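You operate a simulated robot arm through the tools that you are given. There is no shell and no other tool. Be economical: measure what you need, move in short steps, check, and stop when the job is done.

Carry out the task below with a simulated robot arm. There is one attempt and no reset: what you move stays moved.

JOB
Run the shaker for the card's time, then take the lid off.
Fine: clamp the lid, set the dial, start, wait till it stops, free the clamp; the lid goes on its mat.
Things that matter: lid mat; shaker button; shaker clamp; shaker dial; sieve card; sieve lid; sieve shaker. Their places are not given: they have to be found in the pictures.

Only the result counts: the job must be done as asked and must still hold three seconds after the hand-in. Knocking over, shifting, dropping, spilling or breaking anything else fails it. Lids that push on must go on centred and level and be pressed home; caps that screw on are set level and turned clockwise until they are tight.

ROBOT AND FRAMES
A 7-joint arm with a two-finger parallel gripper, fixed in place. Base frame: the origin is at the foot of the arm, x ahead of it, y to its left, z up; the work surface is at about z = 0.8. Units: m, rad, N and s.
With the tool pointing down near the work surface it reaches from about 0.24 to 0.68 m from the base axis. Its first joint turns from -1.152 to 1.152 rad. Payload 2.4 kg.
The TCP is the grasp point between the finger pads, 0.03 m short of the fingertips. In the tool frame z runs along the fingers and y along their closing line. The gripper opens to 0.094 m. The fingers are 0.028 m wide and 0.01 m thick; the gripper's body (0.05 by 0.096 m) begins 0.055 m behind the TCP.
Orientation is told as [roll, pitch, yaw] about the base's x, y, z axes, in that order, counted from this pose: with the fingers straight down and closing along the base's y, the tool's x points along the base's -x, its y along +y and its z along -z.

CONTROLS
- The arm moves only by the tool servo_tool. Its argument "series" is text: rows parted by semicolons, each of 7 numbers parted by spaces: the turn, a rotation vector about the tool's x, y, z in rad, then the shift along the tool's x, y, z in cm, then the gripper command, from -1 (fully open) to 1 (shut), values between in proportion. In form: rx ry rz dx dy dz grip; .... A call has 1 to 20 rows; each row is the pose to reach, as a shift and turn from the pose commanded when the call began, along the tool's axes at that moment. Rows are played at 5 a second. More than 0.05 m and 0.15 rad between two rows, or a gripper value outside its range, and nothing of the call is played. A pose out of reach is approached as far as the arm can. The call stops where the force on the tool passes 90 N (or 10 N more than at its start, if that is more) or the arm is blocked; 0.2 s more then pass. The fingers move at their own pace (about 0.153 m/s each) and stop on an object; they squeeze with about 37 N. The grip force told is the motor's: it shows also when the fingers shut on nothing. Time passes only in rows, and 0.2 s behind the last, so rows that repeat a pose let the fingers close. The reply holds the time, the measured pose of the TCP, the force on the tool along the base axes, the opening and the grip force, in the units named above and with some noise, with the torque about the TCP (base axes, N m) and any sound that the robot's microphone picked up.
- Cameras (640 x 400 px; columns grow to the right, rows downward): "scene" is fixed at [0.042, 0.4771, 1.4379]; the picture's right is [-0.72, -0.70, 0.00], its down [-0.43, 0.44, -0.79] and it looks along [0.55, -0.56, -0.62] (base axes); focal length 214 px, centre (320, 200). "wrist" rides on the gripper at [0.076, 0.014, -0.102] in the tool frame; the picture's right is [-0.18, 0.98, 0.00], its down [-0.75, -0.14, -0.64] and it looks along [-0.63, -0.12, 0.77] (tool axes); focal length 243 px, centre (320, 200).
- grab_frame(camera): a new picture of that camera. The clock stands still meanwhile.
- pixel_to_xyz(camera, pixels): for up to 12 pixels [column, row] of the newest picture of that camera ("zoom" is the newest enlarged one), the place [x, y, z] in the base frame of the surface seen there, good to about 0.003 m. The clock stands still meanwhile.
- enlarge(camera, box): a new picture of the part [left, top, right, bottom] of that camera's present view, enlarged. The clock stands still meanwhile.
- hand_in(): hands the job in; it is judged then, once.

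Go step by step. Measure first, check grasps and placings, and put right what went wrong. The budget is 80 turns and 54 pictures, counting those below and the enlarged ones. Unless the task says otherwise, let go and move clear before handing in, and close with one line.

The tools are called after "Request:" as name(argument=value, ...) on one line, values as JSON. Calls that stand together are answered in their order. servo_tool: Moves the arm, as the interface text tells. Its arguments: {"type":"object","properties":{"series":{"type":"string"}},"required":["series"]} The other tools are called the same way: grab_frame (camera) takes a picture; pixel_to_xyz (camera, pixels) gives the place of the surface under pixels of a picture; enlarge (camera, box) takes an enlarged picture of a part of a camera's view; hand_in () hands the job in.

At the start:

```text
clock: 0.0
ee_pos: [0.4232, -0.0649, 1.3161]
ee_rot: [-0.002, 0.002, 0.0]
contact_force: [1.0, -0.1, 0.7]
wrist_torque: [0.01, -0.05, -0.02]
width: 0.094
gripper_force: 0.0
```

scene: 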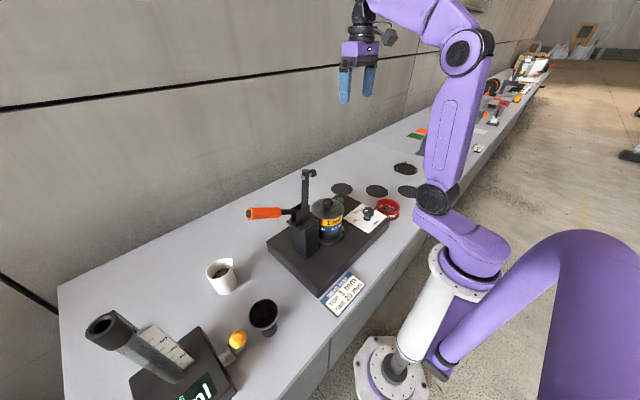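
wrist: 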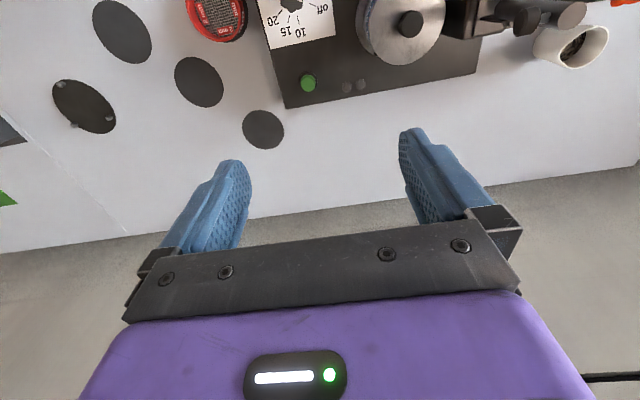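

The scene shows the shaker around (330,235), the card near (343,293) and several dark discs near (342,188), (376,191), (405,170). I will enlarge these.

Request:
enlarge(camera="scene", box=[240, 150, 440, 320])

Request:
enlarge(camera="scene", box=[310, 260, 380, 320])

Request:
enlarge(camera="wrist", box=[20, 0, 620, 180])

```text
2.35 times, centred on (340, 235) of scene
```

zoom: 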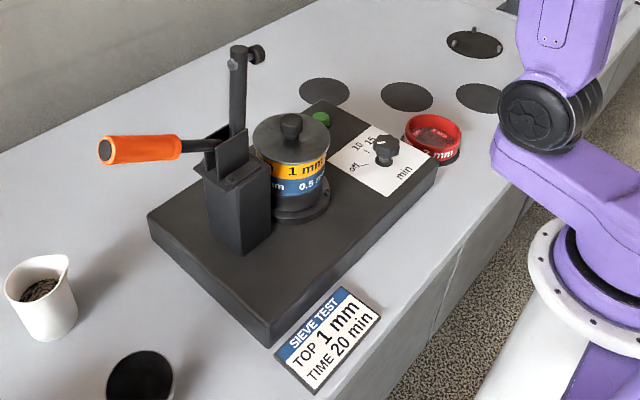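

```text
6.67 times, centred on (345, 290) of scene
```

zoom: 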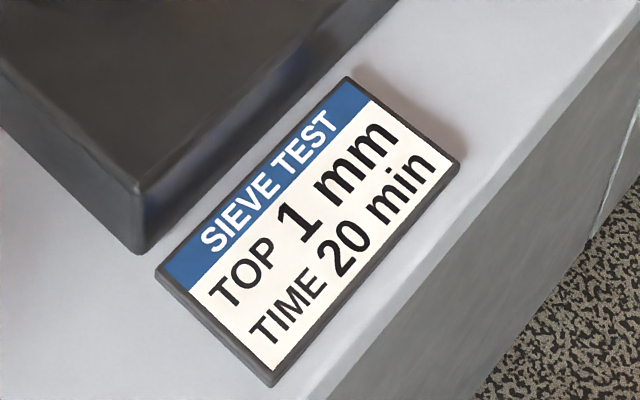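

```text
1.07 times, centred on (320, 90) of wrist (not enlarged: the box is as wide or as high as the picture)
```

zoom: 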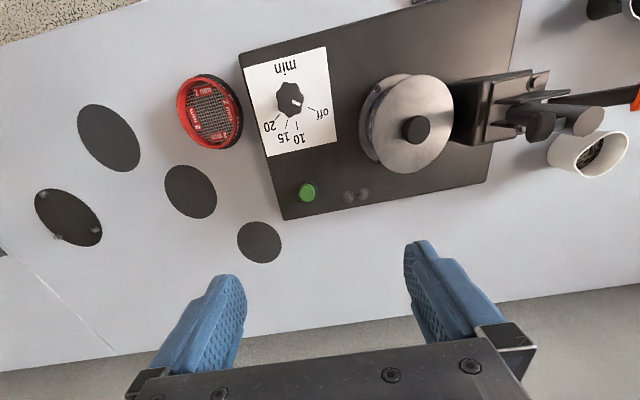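

The card reads TOP 1 mm, TIME 20 min, and the 1 mm (yellow) sieve is already on top. Now I measure the main points in the last zoom.

Request:
pixel_to_xyz(camera="zoom", pixels=[[109, 138], [190, 191], [259, 242], [68, 218], [210, 112], [290, 100], [307, 191], [415, 129], [440, 110], [350, 196], [537, 120], [582, 118]])

Request:
enlarge(camera="wrist", box=[240, 0, 440, 125])

Request:
enlarge(camera="scene", box=[240, 155, 360, 270])

Request:
enlarge(camera="scene", box=[320, 150, 430, 225])

```text
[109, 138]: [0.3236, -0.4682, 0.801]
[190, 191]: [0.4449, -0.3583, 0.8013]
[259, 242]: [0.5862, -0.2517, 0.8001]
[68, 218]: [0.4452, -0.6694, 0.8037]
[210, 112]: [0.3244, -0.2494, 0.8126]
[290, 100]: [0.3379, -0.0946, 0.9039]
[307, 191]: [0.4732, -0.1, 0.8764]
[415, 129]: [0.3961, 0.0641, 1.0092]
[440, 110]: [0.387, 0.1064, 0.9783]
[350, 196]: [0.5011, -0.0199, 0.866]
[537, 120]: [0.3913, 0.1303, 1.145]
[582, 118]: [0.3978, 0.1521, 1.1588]
```

```text
3.20 times, centred on (340, 62) of wrist
```

zoom: 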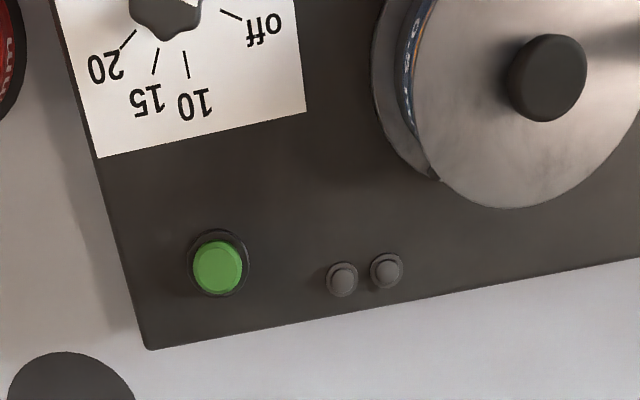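

```text
3.48 times, centred on (300, 212) of scene
```

zoom: 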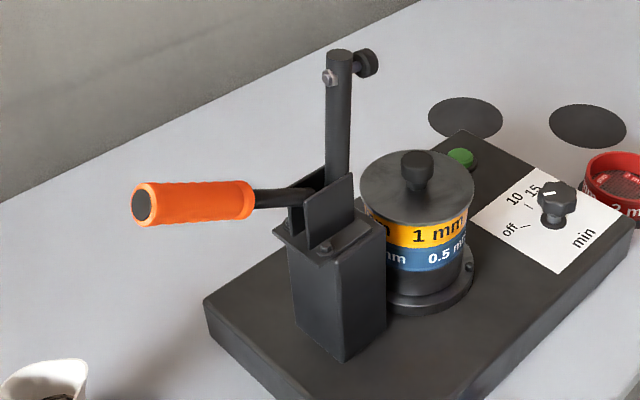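

```text
5.33 times, centred on (375, 188) of scene
```

zoom: 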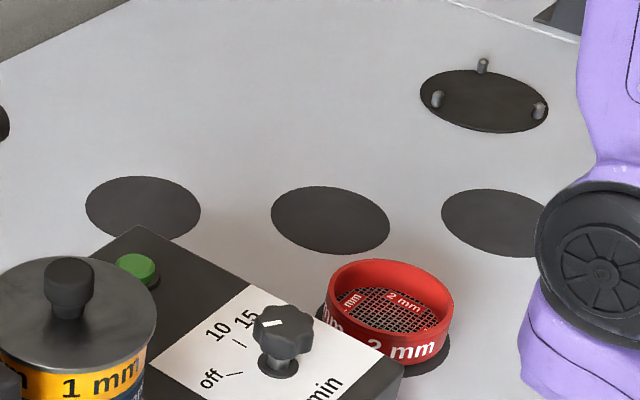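

Three flat mats are candidates and one pegged disc. I'll measure their extents and colours before deciding.

Request:
pixel_to_xyz(camera="zoom", pixels=[[88, 207], [198, 212], [140, 178], [274, 217], [387, 224], [325, 188], [330, 252], [443, 215], [490, 190], [505, 256], [422, 95], [546, 105]])

Request:
servo_tool(series="0 0 0.12 0 -4 3 -1; 0 0 0.24 0 -8 6 -1; 0 0 0.24 2 -12 9 -1; 0 0 0.24 4 -16 12 -1; 0 0 0.24 6 -20 14 -1; 0 0 0.24 6 -20 14 -1")

Request:
grab_frame(camera="wrist")

```text
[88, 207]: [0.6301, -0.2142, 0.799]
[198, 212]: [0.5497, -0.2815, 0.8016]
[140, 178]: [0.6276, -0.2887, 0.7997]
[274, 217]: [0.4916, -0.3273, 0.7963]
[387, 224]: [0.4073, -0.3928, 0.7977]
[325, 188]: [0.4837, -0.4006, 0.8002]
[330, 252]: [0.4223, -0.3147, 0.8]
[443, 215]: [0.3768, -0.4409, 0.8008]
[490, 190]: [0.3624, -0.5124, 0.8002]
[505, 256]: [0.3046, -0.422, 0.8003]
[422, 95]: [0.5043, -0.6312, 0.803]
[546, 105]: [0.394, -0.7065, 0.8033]
```

```text
refused: row 3 steps farther than a row can; nothing moved
```

```text
45 pictures are left
```

wrist: 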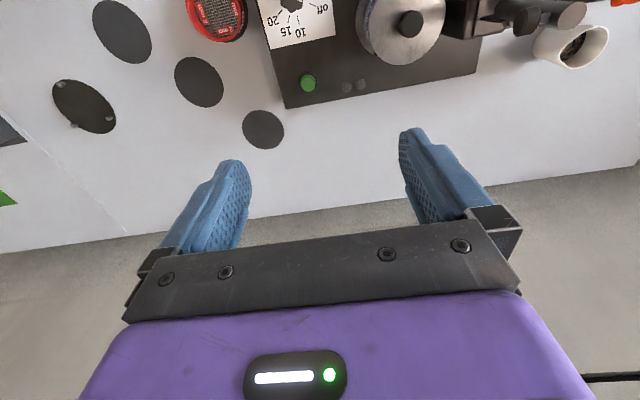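

The mats look alike in size (about 0.105 m), so I'll look at each more closely for markings.

Request:
enlarge(camera="wrist", box=[40, 0, 300, 160])

Request:
servo_tool(series="0 0 0 0 -3 2 -1; 0 0 0 0 -6 4 -1; 0 0 0 1 -9 6 -1; 0 0 0 2 -12 8 -1; 0 0 0 3 -15 10 -1; 0 0 0 4 -18 12 -1; 0 0 0 5 -21 14 -1; 0 0 0 6 -24 15 -1; 0 0 0 8 -26 15 -1; 0 0 0 10 -28 15 -1; 0 0 0 10 -28 15 -1")

Request:
grab_frame(camera="wrist")

```text
2.46 times, centred on (170, 80) of wrist
```

zoom: 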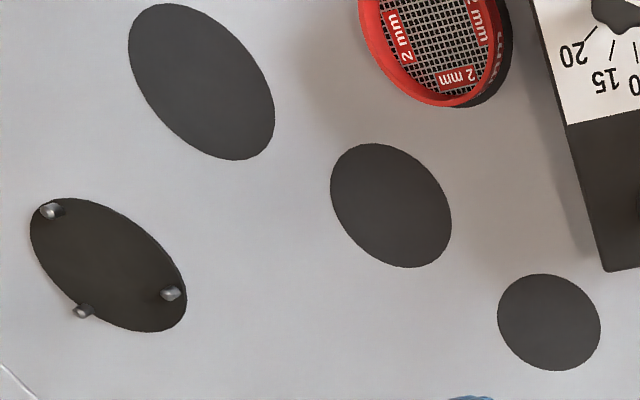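

```text
clock: 2.4
ee_pos: [0.3212, -0.3436, 1.1649]
ee_rot: [0.0, 0.001, 0.0]
contact_force: [-0.9, -0.4, 0.2]
wrist_torque: [0.0, -0.01, -0.02]
width: 0.0938
gripper_force: 0.0
```

```text
43 pictures are left
```

wrist: 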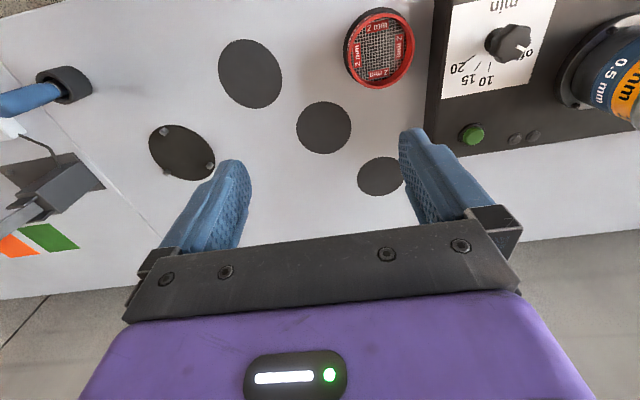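

Now a closer view of mats C (250,74), B (324,128), A (380,176). I measure their edges and also zoom.

Request:
enlarge(camera="wrist", box=[200, 0, 420, 210])

Request:
pixel_to_xyz(camera="wrist", pixels=[[250, 74], [220, 63], [280, 83], [324, 128], [297, 124], [350, 130], [324, 102], [324, 154], [380, 158], [380, 194], [358, 178], [381, 50]])

```text
1.90 times, centred on (310, 105) of wrist
```

zoom: 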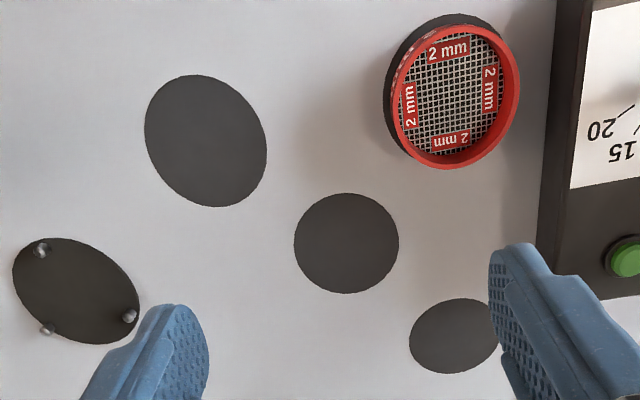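

```text
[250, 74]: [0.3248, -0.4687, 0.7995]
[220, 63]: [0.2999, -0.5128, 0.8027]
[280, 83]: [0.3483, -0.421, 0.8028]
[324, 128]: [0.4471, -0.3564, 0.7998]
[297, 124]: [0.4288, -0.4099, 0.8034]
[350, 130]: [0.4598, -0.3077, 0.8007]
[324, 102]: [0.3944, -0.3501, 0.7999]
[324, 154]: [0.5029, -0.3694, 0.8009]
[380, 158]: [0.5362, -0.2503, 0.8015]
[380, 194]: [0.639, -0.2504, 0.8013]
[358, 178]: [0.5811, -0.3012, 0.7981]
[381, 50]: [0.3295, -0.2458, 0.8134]
```

All three flat mats are the same size (~0.106 m). I'll magnify each, and the pegged disc, to find any difference.

Request:
enlarge(camera="wrist", box=[210, 30, 360, 124])

Request:
enlarge(camera="wrist", box=[140, 115, 220, 185])

Request:
enlarge(camera="wrist", box=[290, 95, 410, 200])

Request:
enlarge(camera="scene", box=[360, 150, 420, 225])

```text
4.26 times, centred on (285, 77) of wrist
```

zoom: 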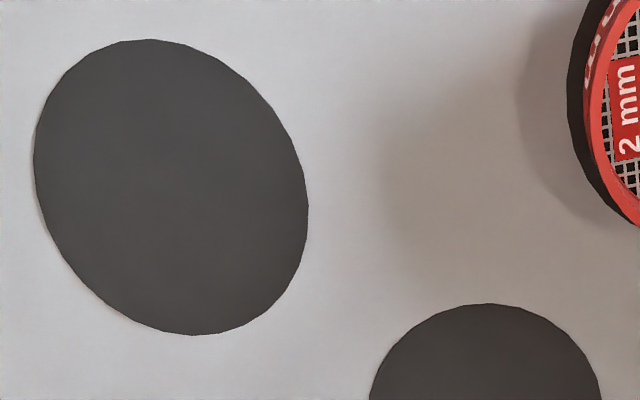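

```text
5.71 times, centred on (180, 150) of wrist
```

zoom: 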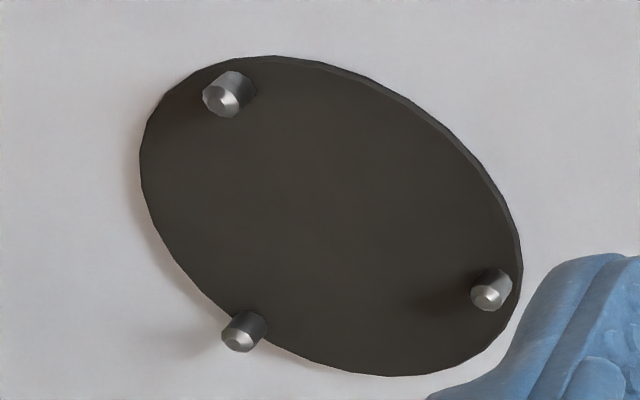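

```text
3.81 times, centred on (350, 148) of wrist
```

zoom: 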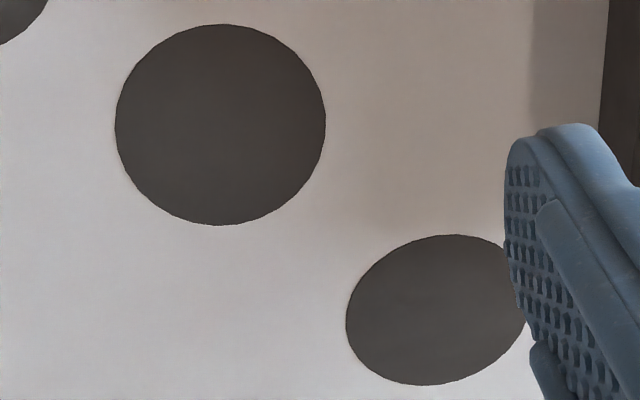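

```text
5.33 times, centred on (390, 188) of scene
```

zoom: 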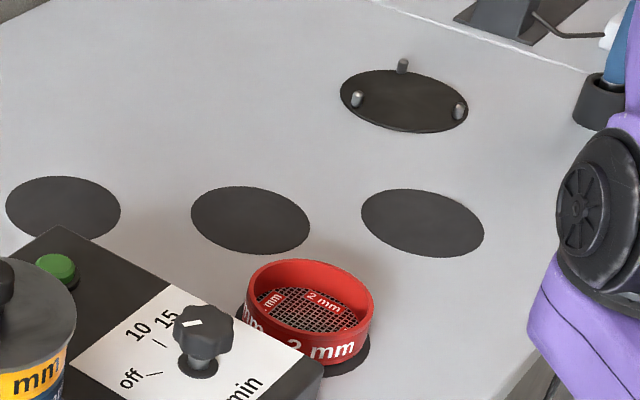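

The pegged disc is out of comfortable reach (0.80 m) and looks different. I'll measure the three flat mats' rims precisely to see if one differs.

Request:
pixel_to_xyz(camera="zoom", pixels=[[8, 208], [119, 212], [62, 178], [64, 240], [193, 216], [308, 226], [240, 188], [262, 253], [363, 217], [482, 233], [405, 190], [440, 256]])

Request:
pixel_to_xyz(camera="scene", pixels=[[313, 203], [343, 210], [330, 197], [328, 203], [256, 212], [275, 212], [285, 211], [307, 172], [318, 171], [369, 211], [384, 215]])

```text
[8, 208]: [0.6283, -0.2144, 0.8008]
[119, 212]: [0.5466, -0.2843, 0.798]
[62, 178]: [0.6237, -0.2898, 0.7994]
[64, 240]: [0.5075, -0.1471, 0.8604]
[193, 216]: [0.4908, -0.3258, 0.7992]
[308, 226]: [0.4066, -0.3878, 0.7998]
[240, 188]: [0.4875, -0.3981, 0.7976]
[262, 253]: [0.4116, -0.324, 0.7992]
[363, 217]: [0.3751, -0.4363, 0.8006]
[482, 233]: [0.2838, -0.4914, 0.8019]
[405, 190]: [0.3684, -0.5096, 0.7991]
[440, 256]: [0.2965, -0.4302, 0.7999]
```

```text
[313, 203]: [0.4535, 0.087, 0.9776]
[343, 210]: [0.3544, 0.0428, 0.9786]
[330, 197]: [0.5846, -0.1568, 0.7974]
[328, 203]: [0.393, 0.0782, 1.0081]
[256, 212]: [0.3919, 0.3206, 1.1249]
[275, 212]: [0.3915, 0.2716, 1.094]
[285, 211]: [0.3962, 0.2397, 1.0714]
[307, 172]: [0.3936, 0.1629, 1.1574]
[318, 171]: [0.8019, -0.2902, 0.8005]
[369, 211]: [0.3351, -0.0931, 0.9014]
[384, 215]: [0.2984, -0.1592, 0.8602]
```

The three flat mats match in size; I'll come back to that choice. Now I measure the clamp at high magnification.

Request:
enlarge(camera="scene", box=[240, 160, 350, 260])

Request:
servo_tool(series="0 0 0 0 4 -2 -1; 0 0 0 0 8 -4 -1; 0 0 0 0 12 -6 -1; 0 0 0 0 16 -8 -1; 0 0 0 0 20 -10 -1; 0 0 0 0 24 -12 -1; 0 0 0 0 28 -14 -1; 0 0 0 0 32 -16 -1; 0 0 0 0 36 -16 -1; 0 0 0 0 40 -16 -1; 0 0 0 0 44 -16 -1; 0 0 0 0 44 -16 -1")

Request:
grab_frame(camera="wrist")

```text
4.00 times, centred on (295, 210) of scene
```

zoom: 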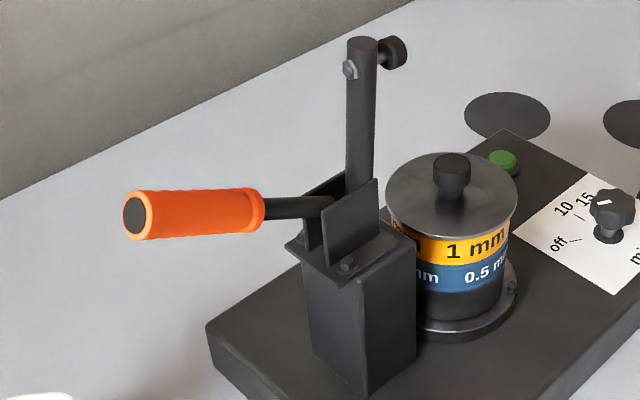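

```text
clock: 5.0
ee_pos: [0.3239, 0.0986, 1.325]
ee_rot: [0.001, -0.001, -0.001]
contact_force: [-0.1, -0.5, -0.1]
wrist_torque: [0.02, -0.01, -0.01]
width: 0.094
gripper_force: 0.0
```

```text
36 pictures are left
```

wrist: 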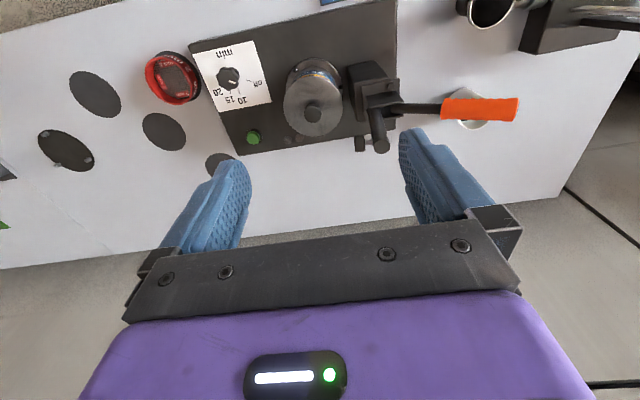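

The handle runs from about (125,215) to (260,208) in the scene zoom, and I measure it, the pivot, the arm and lid.

Request:
pixel_to_xyz(camera="zoom", pixels=[[135, 216], [160, 200], [160, 235], [200, 210], [245, 208], [290, 206], [325, 205], [360, 180], [362, 46], [350, 70], [400, 52], [452, 165]])

Request:
pixel_to_xyz(camera="wrist", pixels=[[515, 108], [480, 110], [445, 109], [420, 108], [383, 145], [361, 144], [378, 100], [314, 110], [229, 77], [254, 136], [290, 95], [340, 105]])

Request:
enlarge(camera="wrist", box=[270, 50, 530, 190])

```text
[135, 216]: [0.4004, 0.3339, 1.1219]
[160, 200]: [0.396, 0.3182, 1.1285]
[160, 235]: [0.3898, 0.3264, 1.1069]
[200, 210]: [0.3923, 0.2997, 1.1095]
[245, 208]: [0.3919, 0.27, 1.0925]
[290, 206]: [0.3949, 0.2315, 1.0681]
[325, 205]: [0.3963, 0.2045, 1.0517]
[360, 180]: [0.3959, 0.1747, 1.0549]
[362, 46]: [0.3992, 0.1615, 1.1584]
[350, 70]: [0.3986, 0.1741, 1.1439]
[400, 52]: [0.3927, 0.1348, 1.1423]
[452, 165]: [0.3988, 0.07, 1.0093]
```

```text
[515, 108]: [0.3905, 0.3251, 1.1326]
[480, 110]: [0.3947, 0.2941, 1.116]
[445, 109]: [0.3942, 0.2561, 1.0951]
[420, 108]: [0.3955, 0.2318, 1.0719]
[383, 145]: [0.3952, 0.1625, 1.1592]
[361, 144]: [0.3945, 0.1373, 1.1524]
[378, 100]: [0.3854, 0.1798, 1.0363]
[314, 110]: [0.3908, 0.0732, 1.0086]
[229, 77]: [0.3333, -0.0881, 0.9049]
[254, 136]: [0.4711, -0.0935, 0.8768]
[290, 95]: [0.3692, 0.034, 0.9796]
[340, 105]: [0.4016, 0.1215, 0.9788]
```

```text
2.46 times, centred on (400, 120) of wrist
```

zoom: 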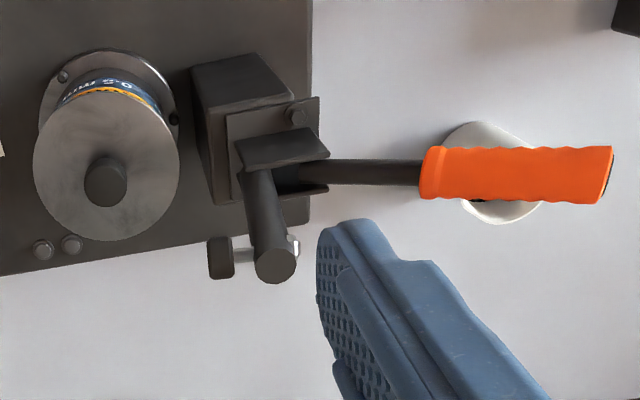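

The handle axis runs at x≈0.394 from (y .23, z 1.068) to (y .333, z 1.122), and the pivot is near (y .17, z 1.04). I'll turn the gripper 90° and hover above the handle end.

Request:
servo_tool(series="0 0 0.131 -0.6 1.8 0.5 -1; 0 0 0.262 -1.2 3.5 1 -1; 0 0 0.393 -1.8 5.3 1.5 -1; 0 0 0.524 -2.3 7 2 -1; 0 0 0.655 -2.9 8.8 2.5 -1; 0 0 0.785 -3.5 10.6 3 -1; 0 0 0.916 -4.1 12.3 3.5 -1; 0 0 1.047 -4.7 14.1 4 -1; 0 0 1.178 -5.3 15.8 4.5 -1; 0 0 1.309 -5.8 17.6 5.5 -1; 0 0 1.44 -6.4 19.4 6.5 -1; 0 0 1.571 -7 21.1 7.5 -1; 0 0 1.571 -7 21.1 7.5 -1")

Request:
grab_frame(camera="scene")

```text
clock: 7.8
ee_pos: [0.3936, 0.3079, 1.2509]
ee_rot: [0.0, 0.0, -1.574]
contact_force: [0.9, -0.5, 0.1]
wrist_torque: [0.0, -0.03, 0.01]
width: 0.0939
gripper_force: 0.1
```

```text
34 pictures are left
```

scene: 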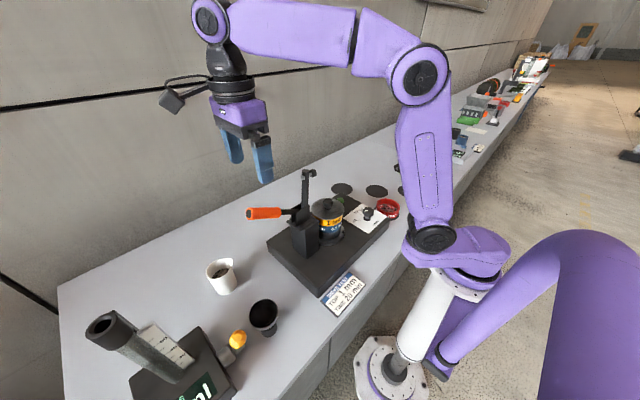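

The gripper is over the handle with its fingers along x. I descend 14 cm and close on the handle's end.

Request:
servo_tool(series="0 0 0 0.2 0 4 -1; 0 0 0 0.2 0 8 -1; 0 0 0 0.2 0 11 -1; 0 0 0 0.2 0 14 -1; 0 0 0 0.2 0 14 -1; 0 0 0 0.2 0 14 0; 0 0 0 0.2 0 14 1; 0 0 0 0.2 0 14 1; 0 0 0 0.2 0 14 1")

Request:
enlarge(camera="scene", box=[200, 120, 380, 260])

```text
clock: 9.8
ee_pos: [0.3996, 0.3083, 1.1129]
ee_rot: [0.013, 0.007, -1.579]
contact_force: [45.8, 0.5, -1.7]
wrist_torque: [-0.12, 0.25, -0.76]
width: 0.0308
gripper_force: 45.0
```

```text
2.86 times, centred on (290, 190) of scene
```

zoom: 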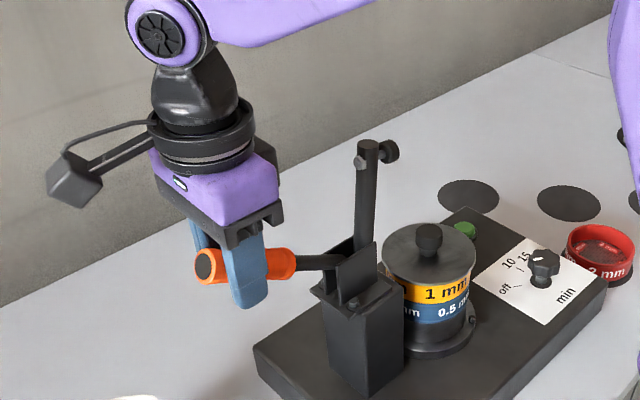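

The handle is gripped (width 0.031), with a 46 N side load since it is ~6 mm off in x. I recentre by 0.6 cm and start lifting the handle along its arc.

Request:
servo_tool(series="0 0 0 0 0.3 0 1; 0 0 0 0 0.6 0 1; 0 0.05 0 -0.65 0.6 -1.08 1; 0 0.1 0 -1.38 0.6 -2.11 1; 0 0.15 0 -2.25 0.6 -3.12 1; 0 0.2 0 -3.17 0.6 -4.09 1")

Request:
enlarge(camera="scene", box=[200, 120, 380, 260])

```text
clock: 11.2
ee_pos: [0.4005, 0.2745, 1.1504]
ee_rot: [-0.006, 0.196, -1.572]
contact_force: [14.6, -10.6, -30.5]
wrist_torque: [0.86, 0.13, -0.26]
width: 0.0307
gripper_force: 45.1
```

```text
2.86 times, centred on (290, 190) of scene
```

zoom: 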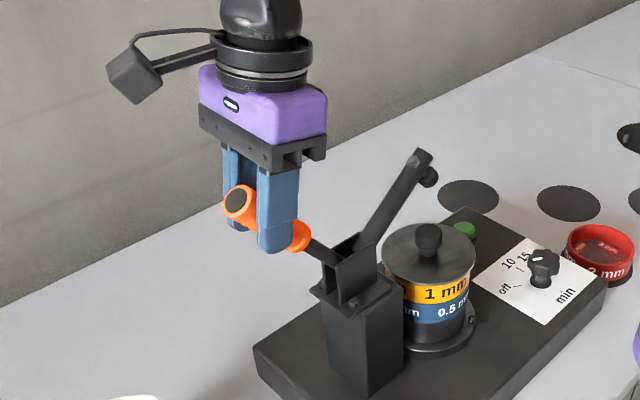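

The handle rose and the clamp arm is swinging toward the lid, as expected. I continue the arc to about 77°.

Request:
servo_tool(series="0 0.05 0 -0.82 0 -1.05 1; 0 0.1 0 -1.73 0 -2.03 1; 0 0.15 0 -2.73 0 -2.92 1; 0 0.2 0 -3.78 0 -3.72 1; 0 0.25 0 -4.92 0 -4.42 1; 0 0.3 0 -6.11 0 -5.04 1")

Request:
enlarge(camera="scene", box=[200, 120, 380, 260])

```text
clock: 12.6
ee_pos: [0.3992, 0.2061, 1.1811]
ee_rot: [-0.018, 0.483, -1.575]
contact_force: [19.3, -2.9, -74.4]
wrist_torque: [-0.29, 0.33, -0.13]
width: 0.0309
gripper_force: 45.3
```

```text
2.86 times, centred on (290, 190) of scene
```

zoom: 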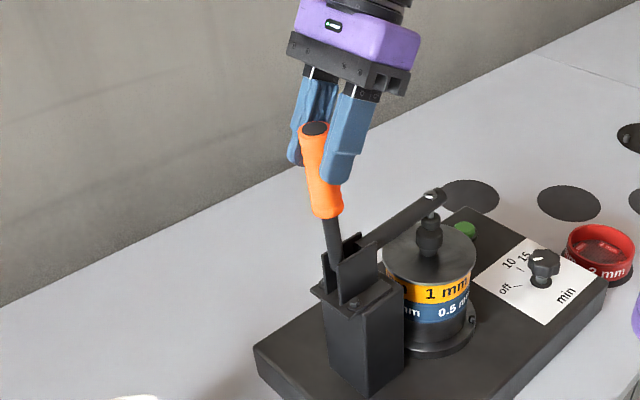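

The arc's true centre fits (y .180, z 1.031), R .152, and the handle is now at ~80° with the spindle over the knob. I correct the height and continue to 100°.

Request:
servo_tool(series="0 0 0 -0.34 0 0.61 1; 0 0.04 0 -1.45 0 -0.09 1; 0 0.08 0 -2.59 0 -0.78 1; 0 0.12 0 -3.78 0 -1.36 1; 0 0.16 0 -5.01 0 -1.84 1")

Request:
enlarge(camera="scene", box=[200, 120, 380, 260])

```text
clock: 13.8
ee_pos: [0.3995, 0.1603, 1.1828]
ee_rot: [0.005, 0.667, -1.565]
contact_force: [20.1, 45.4, -27.0]
wrist_torque: [0.53, 0.53, -0.16]
width: 0.0265
gripper_force: 45.5
```

```text
2.86 times, centred on (290, 190) of scene
```

zoom: 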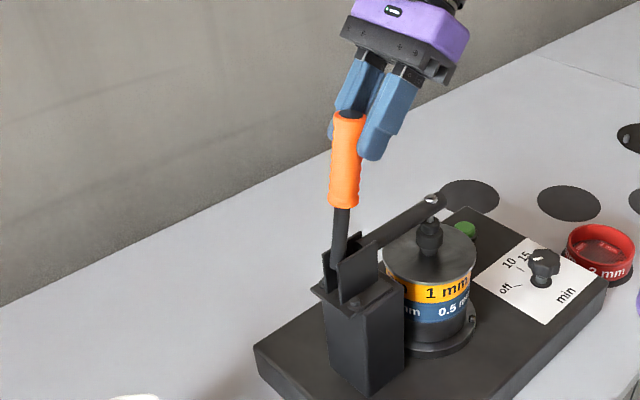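

The handle now resists with 45 N and the grip has slid to the end (width .0265). I look closer at the spindle and knob.

Request:
enlarge(camera="scene", box=[280, 150, 360, 230])

Request:
pixel_to_xyz(camera="zoom", pixels=[[200, 50], [220, 270], [320, 200]])

```text
5.00 times, centred on (320, 190) of scene
```

zoom: 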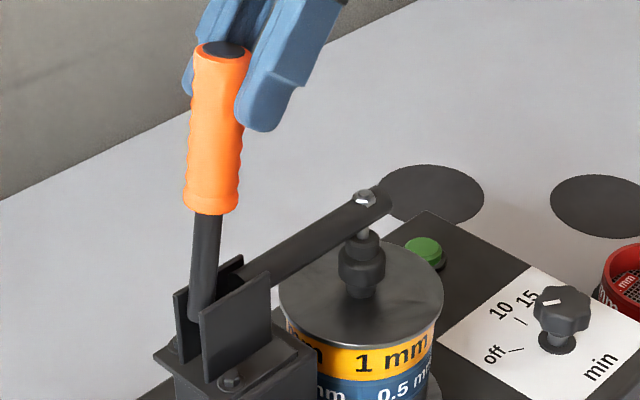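

```text
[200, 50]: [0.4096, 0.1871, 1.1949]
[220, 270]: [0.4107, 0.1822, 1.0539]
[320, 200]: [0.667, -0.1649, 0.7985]
```

The spindle pad rests on the knob and the handle is near vertical. I open and back off, then look whether it stays before pushing it further.

Request:
servo_tool(series="0 0 0 0 0 0 -0.3; 0 0 0 0 0 0 -0.3; 0 0 0 0 0 -3 -0.3; 0 0 0 0 0 -7 -0.3; 0 -0.13 0 0 0 -9 -0.3; 0 -0.26 0 0 0 -9 -0.3; 0 -0.39 0 0 0 -9 -0.3; 0 -0.52 0 0 0 -9 -0.3; 0 -0.66 0 0 0 -9 -0.3; 0 -0.66 0 0 0 -9 -0.3")

Request:
enlarge(camera="scene", box=[270, 130, 370, 230])

Request:
pixel_to_xyz(camera="zoom", pixels=[[230, 100], [230, 150], [230, 200]])

```text
clock: 16.0
ee_pos: [0.3984, 0.0991, 1.252]
ee_rot: [0.0, -0.002, -1.573]
contact_force: [-0.4, 0.1, 1.3]
wrist_torque: [0.0, -0.02, -0.02]
width: 0.0609
gripper_force: 0.1
```

```text
4.00 times, centred on (320, 180) of scene
```

zoom: 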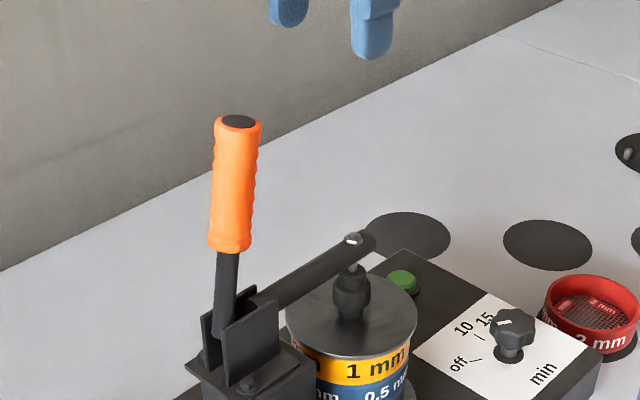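

```text
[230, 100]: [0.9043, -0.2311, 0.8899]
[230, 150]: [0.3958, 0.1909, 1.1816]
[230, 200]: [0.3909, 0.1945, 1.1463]
```

The handle stays upright with the pad on the knob. To be sure it is fully locked, I regrip it from above (TCP y .185, z 1.16) and press it toward -y until it stops.

Request:
servo_tool(series="0 0 0 3 0.3 0 -0.3; 0 0 0 6 0.3 0 -0.3; 0 0 0 8.7 0.3 0 -0.3; 0 0 0 8.7 0.3 0 -0.3; 0 0 0 8.7 0.3 3 -0.3; 0 0 0 8.7 0.3 6 -0.3; 0 0 0 8.7 0.3 9.2 -0.3; 0 0 0 8.7 0.3 9.2 -0.3; 0 0 0 8.7 0.3 9.2 1; 0 0 0 8.7 0.3 9.2 1; 0 0 0 8.7 0.3 9.2 1; 0 0 0 8 0.3 9.2 1; 0 0 0 7.2 0.3 9.2 1; 0 0 0 6.4 0.3 9.2 1; 0 0 0 5.6 0.3 9.2 1; 0 0 0 4.8 0.3 9.2 1")

Request:
enlarge(camera="scene", box=[270, 130, 370, 230])

```text
clock: 19.2
ee_pos: [0.3995, 0.1795, 1.1604]
ee_rot: [0.007, 0.042, -1.546]
contact_force: [10.5, 23.6, -9.3]
wrist_torque: [0.6, 0.19, -0.33]
width: 0.0268
gripper_force: 45.0
stopped in row 16: the force on the tool passed its limit at 96 N (the readings are from after the stop); the commanded pose is now the measured one
```

```text
4.00 times, centred on (320, 180) of scene
```

zoom: 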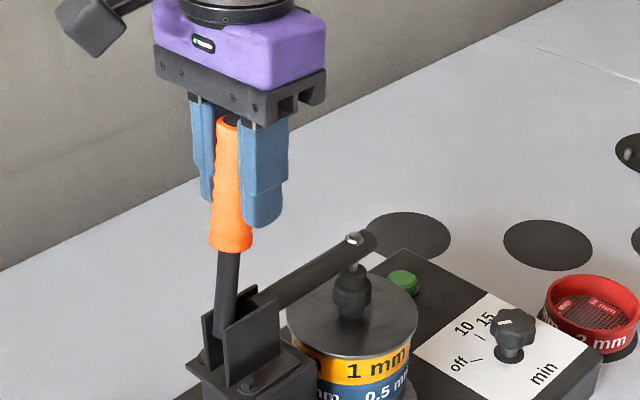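

The handle hit its hard stop (96 N at y .18), so the clamp is locked. I release and rise.

Request:
servo_tool(series="0 0 0 0 0 0 -0.3; 0 0 0 0 0 0 -0.3; 0 0 0 0 0 -3 -0.3; 0 0 0 0 0 -6 -0.3; 0 0 0 0 0 -10 -0.3; 0 -0.04 0 0 0 -12 -0.3; 0 -0.04 -0.13 -2 0 -12 -0.3; 0 -0.04 -0.26 -4 0 -12 -0.3; 0 -0.04 -0.39 -6 0 -12 -0.3; 0 -0.04 -0.52 -8 0 -12 -0.3; 0 -0.04 -0.65 -10 0 -12 -0.3; 0 -0.04 -0.78 -12 0 -12 -0.3; 0 -0.04 -0.91 -15 0 -12 -0.3; 0 -0.04 -1.04 -17 -1 -12 -0.3; 0 -0.04 -1.17 -19 -2 -12 -0.3; 0 -0.04 -1.3 -21 -3 -12 -0.3; 0 -0.04 -1.43 -23 -4 -12 -0.3; 0 -0.04 -1.546 -25 -5 -12 -0.3; 0 -0.04 -1.546 -27.5 -6.5 -10 -0.3; 0 -0.04 -1.546 -27.5 -6.5 -8 -0.3")

Request:
enlarge(camera="scene", box=[330, 180, 400, 230])

Request:
grab_frame(camera="wrist")

```text
clock: 23.4
ee_pos: [0.3402, -0.1036, 1.2313]
ee_rot: [0.008, -0.031, 0.0]
contact_force: [0.2, -0.2, -0.1]
wrist_torque: [0.02, -0.02, -0.02]
width: 0.061
gripper_force: 0.0
```

```text
8.00 times, centred on (365, 205) of scene
```

zoom: 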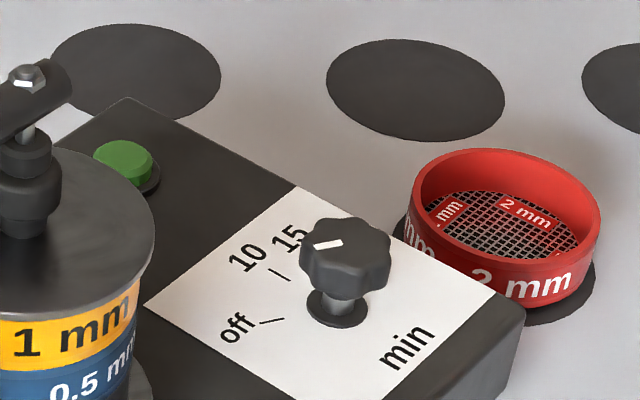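

```text
25 pictures are left
```

wrist: 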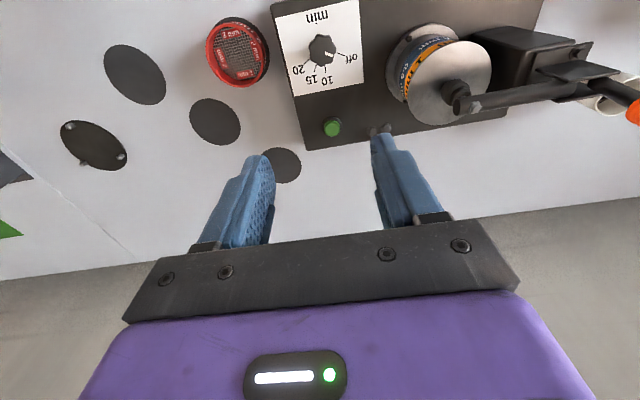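

I zoom on the dial at (322,50) to read the pointer and tick directions.

Request:
enlarge(camera="wrist", box=[270, 0, 380, 100])

Request:
pixel_to_xyz(camera="wrist", pixels=[[322, 48], [307, 65], [314, 67], [326, 68], [343, 57], [333, 128], [300, 70], [355, 58]])

```text
4.00 times, centred on (325, 50) of wrist
```

zoom: 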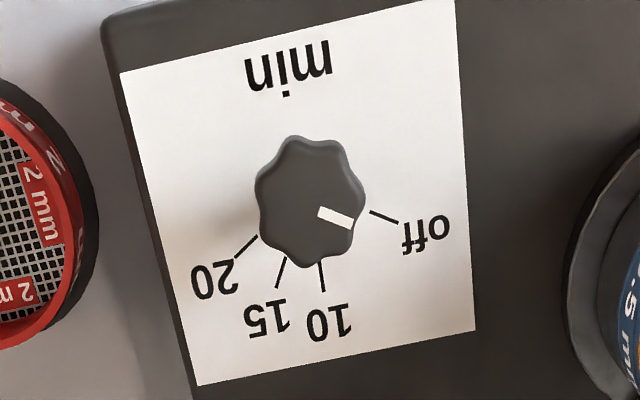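

```text
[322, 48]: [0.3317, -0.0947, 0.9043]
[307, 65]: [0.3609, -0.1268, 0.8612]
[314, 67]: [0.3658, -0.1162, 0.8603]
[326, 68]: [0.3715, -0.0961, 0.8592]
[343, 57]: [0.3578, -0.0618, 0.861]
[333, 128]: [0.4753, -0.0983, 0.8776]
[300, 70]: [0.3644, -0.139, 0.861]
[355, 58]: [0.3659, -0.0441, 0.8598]
```

Pointer at "off", ticks visible. I measure tick ends and pointer ends for exact angles.

Request:
pixel_to_xyz(camera="zoom", pixels=[[371, 212], [397, 222], [320, 264], [324, 289], [285, 259], [277, 286], [256, 237], [236, 256], [321, 211], [350, 221], [259, 190], [365, 190]])

```text
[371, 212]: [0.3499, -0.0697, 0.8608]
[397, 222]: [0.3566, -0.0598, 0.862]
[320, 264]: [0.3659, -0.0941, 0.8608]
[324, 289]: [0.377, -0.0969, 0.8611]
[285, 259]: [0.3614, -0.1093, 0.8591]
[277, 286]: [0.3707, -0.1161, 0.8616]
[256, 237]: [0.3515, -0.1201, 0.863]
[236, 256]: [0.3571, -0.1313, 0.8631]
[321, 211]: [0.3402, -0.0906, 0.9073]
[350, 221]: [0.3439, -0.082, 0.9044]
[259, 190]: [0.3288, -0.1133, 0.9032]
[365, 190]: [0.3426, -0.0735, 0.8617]
```

The dial centre is about (.335,-.092), with off at ≈56° and 20 at ≈-60°, so it needs about 117° clockwise from above. First I level the tool and descend a bit, then pre-turn the gripper.

Request:
servo_tool(series="0.008 0.031 0 0.5 1.1 3 -0.6; 0.008 0.031 0 0.5 1.1 6 -0.6; 0.008 0.031 0 0.5 1.1 9 -0.6; 0.008 0.031 0 0.5 1.1 12 -0.6; 0.008 0.031 0 0.5 1.1 12 -0.6")

Request:
servo_tool(series="0 0 -0.13 0 0 1 -0.6; 0 0 -0.26 0 0 2 -0.6; 0 0 -0.39 0 0 3 -0.6; 0 0 -0.52 0 0 4 -0.6; 0 0 -0.65 0 0 5 -0.6; 0 0 -0.78 0 0 6 -0.6; 0 0 -0.91 0 0 7 -0.6; 0 0 -1.03 0 0 8 -0.6; 0 0 -1.03 0 0 8 -0.6")

Request:
grab_frame(camera="wrist")

```text
clock: 24.6
ee_pos: [0.3399, -0.0914, 1.1114]
ee_rot: [0.0, 0.001, -0.003]
contact_force: [0.9, -0.5, 0.2]
wrist_torque: [-0.03, 0.03, -0.02]
width: 0.0752
gripper_force: 0.1
```

```text
clock: 26.6
ee_pos: [0.339, -0.0912, 1.0309]
ee_rot: [0.001, -0.001, 1.029]
contact_force: [-0.2, 0.3, 0.3]
wrist_torque: [0.01, 0.0, -0.01]
width: 0.075
gripper_force: 0.1
```

```text
23 pictures are left
```

wrist: 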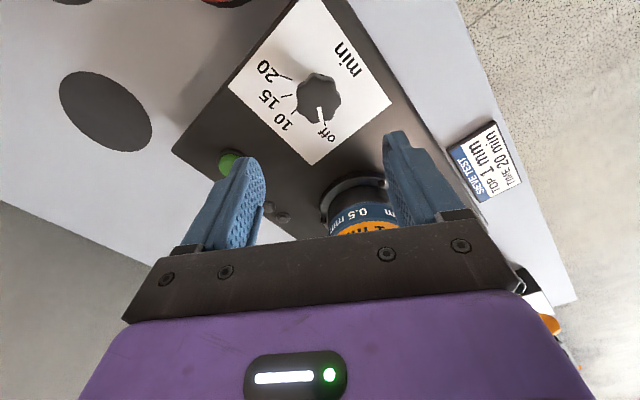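

The knob appears at (320,97). I measure it from this new viewpoint to pin its centre.

Request:
pixel_to_xyz(camera="wrist", pixels=[[319, 75], [320, 95], [319, 120], [299, 95], [340, 97], [320, 106], [324, 119]])

```text
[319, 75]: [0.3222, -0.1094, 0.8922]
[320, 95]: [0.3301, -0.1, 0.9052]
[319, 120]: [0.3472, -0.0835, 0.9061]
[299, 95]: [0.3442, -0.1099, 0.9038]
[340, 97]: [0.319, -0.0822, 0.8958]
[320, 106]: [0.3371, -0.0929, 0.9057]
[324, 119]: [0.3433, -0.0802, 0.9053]
```

The knob centre is ≈(.334,-.0945), top z .905. I descend to TCP z .898 and close on it.

Request:
servo_tool(series="0 0 0 0.56 0.29 4 -0.6; 0 0 0 0.56 0.29 8 -0.6; 0 0 0 0.56 0.29 11 -0.6; 0 0 0 0.56 0.29 13.3 -0.6; 0 0 0 0.56 0.29 13.3 -0.6; 0 0 0 0.56 0.29 13.3 1; 0 0 0 0.56 0.29 13.3 1; 0 0 0 0.56 0.29 13.3 1")

Request:
enlarge(camera="scene", box=[320, 160, 420, 240])

```text
clock: 28.4
ee_pos: [0.3371, -0.0965, 0.8976]
ee_rot: [-0.005, -0.002, 1.027]
contact_force: [20.7, -11.3, -17.9]
wrist_torque: [-0.05, 0.3, -0.29]
width: 0.0426
gripper_force: 44.7
```

```text
5.00 times, centred on (370, 200) of scene
```

zoom: 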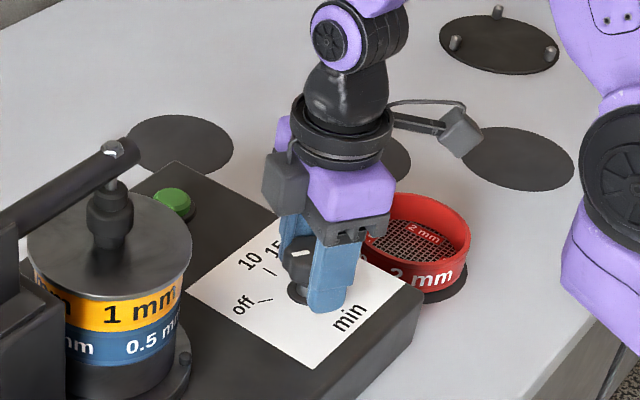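

The knob is held (width .0426). I relieve the side load and turn 116° clockwise in steps.

Request:
servo_tool(series="0 0 0 0 -0.36 0 1; 0 0 0.13 0 -0.36 0 1; 0 0 0.26 0 -0.36 0 1; 0 0 0.39 0 -0.36 0 1; 0 0 0.52 0 -0.36 0 1; 0 0 0.65 0 -0.36 0 1; 0 0 0.78 0 -0.36 0 1; 0 0 0.91 0 -0.36 0 1; 0 0 1.04 0 -0.36 0 1; 0 0 1.17 0 -0.36 0 1; 0 0 1.3 0 -0.36 0 1; 0 0 1.43 0 -0.36 0 1; 0 0 1.56 0 -0.36 0 1; 0 0 1.69 0 -0.36 0 1; 0 0 1.82 0 -0.36 0 1; 0 0 1.95 0 -0.36 0 1; 0 0 2.03 0 -0.36 0 1; 0 0 2.03 0 -0.36 0 1")

Request:
enlarge(camera="scene", box=[335, 180, 395, 225])

```text
clock: 32.2
ee_pos: [0.3386, -0.0958, 0.898]
ee_rot: [-0.002, 0.0, -0.998]
contact_force: [19.8, 38.5, -20.2]
wrist_torque: [0.09, -0.2, 0.03]
width: 0.042
gripper_force: 44.7
```

```text
8.89 times, centred on (365, 202) of scene
```

zoom: 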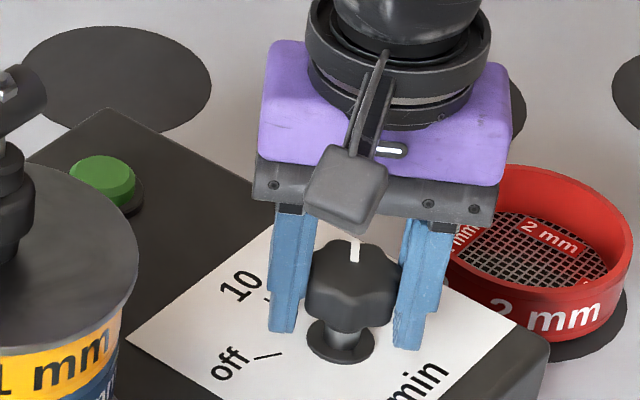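

The pointer turned to roughly the 15–20 range. I release, rise and check from the wrist.

Request:
servo_tool(series="0 0 0 0 0 0 -0.6; 0 0 0 0 0 0 -0.6; 0 0 0 0 0 -5 -0.6; 0 0 0 0 0 -10 -0.6; 0 0 0 0 0 -14 -0.6; 0 0 0 0 0 -14 -0.6")

Request:
enlarge(camera="wrist", box=[250, 40, 390, 160])

```text
clock: 33.6
ee_pos: [0.336, -0.097, 1.0387]
ee_rot: [-0.001, 0.001, -1.004]
contact_force: [0.1, -0.2, 0.3]
wrist_torque: [0.0, 0.0, -0.02]
width: 0.0753
gripper_force: 0.1
```

```text
3.33 times, centred on (320, 100) of wrist
```

zoom: 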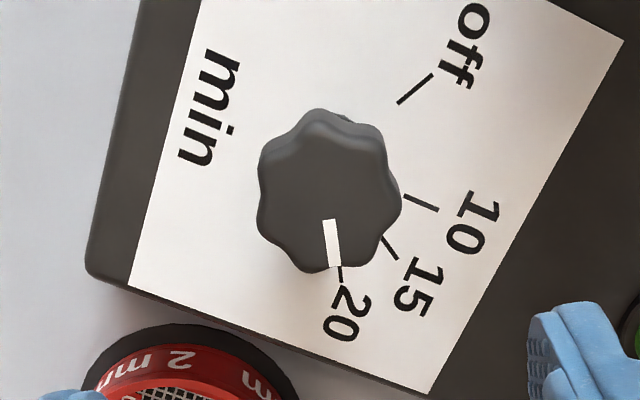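

The pointer now sits on the "20" tick at (340,275). Next I close the fingers and press the green button at (.474,-.098, z .877).

Request:
servo_tool(series="0 0 0 -2.5 3.85 0 1; 0 0 0 -5 7.7 0 1; 0 0 0 -7.5 11.55 0 1; 0 0 0 -7.5 11.55 3 1; 0 0 0 -7.5 11.55 7 1; 0 0 0 -7.5 11.55 11.7 1; 0 0 0 -7.5 11.55 11.7 1")

Request:
enlarge(camera="scene", box=[310, 160, 400, 230])

```text
clock: 35.2
ee_pos: [0.4747, -0.0973, 0.9213]
ee_rot: [-0.001, 0.0, -1.003]
contact_force: [0.3, -0.2, -0.9]
wrist_torque: [0.01, 0.0, 0.0]
width: 0.0001
gripper_force: 33.3
```

```text
5.71 times, centred on (355, 195) of scene
```

zoom: 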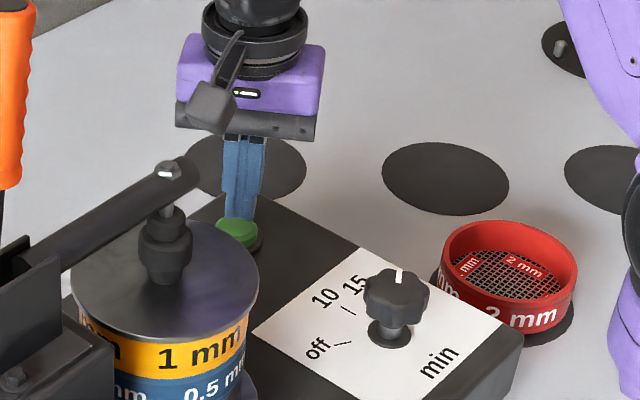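

The fingertips are right above the button. I press gently in small steps and lift again.

Request:
servo_tool(series="0 0 0 0 0 0.7 1; 0 0 0 0 0 1.3 1; 0 0 0 0 0 1.7 1; 0 0 0 0 0 2 1; 0 0 0 0 0 1 1; 0 0 0 0 0 -3 1; 0 0 0 0 0 -3 1")

Request:
enlarge(camera="scene", box=[280, 160, 400, 250])

```text
clock: 36.8
ee_pos: [0.4735, -0.0984, 0.951]
ee_rot: [-0.002, 0.001, -1.003]
contact_force: [0.2, 0.7, 0.9]
wrist_torque: [0.03, 0.02, -0.01]
width: 0.0
gripper_force: 33.1
heard: click
```

```text
4.44 times, centred on (340, 205) of scene
```

zoom: 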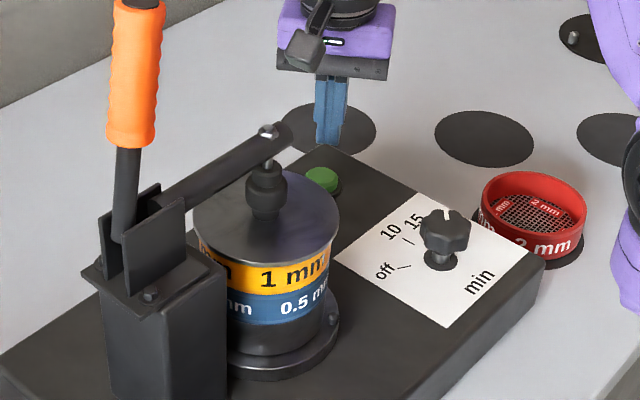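

A click was heard. I rise and look at the indicator lights while time passes.

Request:
servo_tool(series="0 0 0 0 0 -4 1; 0 0 0 0 0 -8 1; 0 0 0 0 0 -12 1; 0 0 0 0 0 -12 1; 0 0 0 0 0 -12 1")

Request:
grab_frame(camera="wrist")

```text
clock: 38.0
ee_pos: [0.4744, -0.0981, 1.0702]
ee_rot: [-0.002, 0.001, -1.003]
contact_force: [0.8, 0.0, -0.2]
wrist_torque: [0.01, 0.02, 0.0]
width: 0.0
gripper_force: 33.3
```

```text
17 pictures are left
```

wrist: 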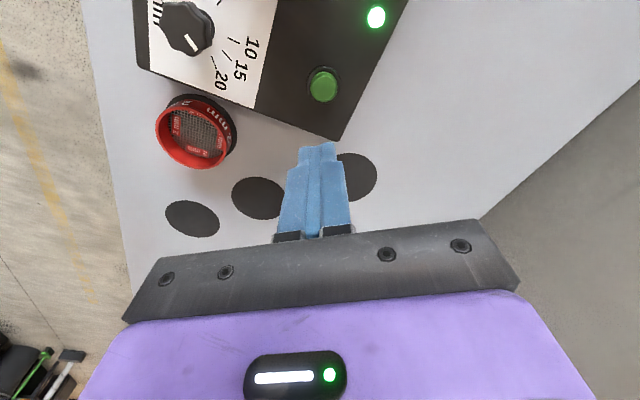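

The light at (377,17) is lit green, so it is running. I wait.

Request:
servo_tool(series="0 0 0 0 0 0 1; 0 0 0 0 0 0 1; 0 0 0 0 0 0 1; 0 0 0 0 0 0 1; 0 0 0 0 0 0 1; 0 0 0 0 0 0 1; 0 0 0 0 0 0 1; 0 0 0 0 0 0 1; 0 0 0 0 0 0 1; 0 0 0 0 0 0 1; 0 0 0 0 0 0 1; 0 0 0 0 0 0 1; 0 0 0 0 0 0 1; 0 0 0 0 0 0 1; 0 0 0 0 0 0 1; 0 0 0 0 0 0 1; 0 0 0 0 0 0 1; 0 0 0 0 0 0 1; 0 0 0 0 0 0 1; 0 0 0 0 0 0 1")

Request:
servo_tool(series="0 0 0 0 0 0 1; 0 0 0 0 0 0 1; 0 0 0 0 0 0 1; 0 0 0 0 0 0 1; 0 0 0 0 0 0 1; 0 0 0 0 0 0 1; 0 0 0 0 0 0 1; 0 0 0 0 0 0 1; 0 0 0 0 0 0 1; 0 0 0 0 0 0 1; 0 0 0 0 0 0 1; 0 0 0 0 0 0 1; 0 0 0 0 0 0 1; 0 0 0 0 0 0 1; 0 0 0 0 0 0 1; 0 0 0 0 0 0 1; 0 0 0 0 0 0 1; 0 0 0 0 0 0 1; 0 0 0 0 0 0 1; 0 0 0 0 0 0 1")

Request:
grab_frame(camera="wrist")

```text
clock: 42.2
ee_pos: [0.4751, -0.099, 1.0698]
ee_rot: [-0.001, 0.001, -1.005]
contact_force: [-0.1, 0.1, 0.2]
wrist_torque: [0.02, -0.01, 0.01]
width: 0.0
gripper_force: 33.3
```

```text
clock: 46.4
ee_pos: [0.474, -0.0972, 1.0692]
ee_rot: [-0.002, 0.002, -1.004]
contact_force: [0.0, 0.2, -0.1]
wrist_torque: [-0.05, 0.01, 0.01]
width: 0.0
gripper_force: 33.6
```

```text
16 pictures are left
```

wrist: 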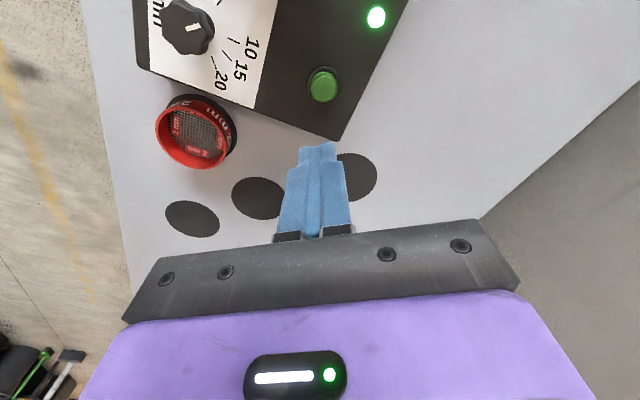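

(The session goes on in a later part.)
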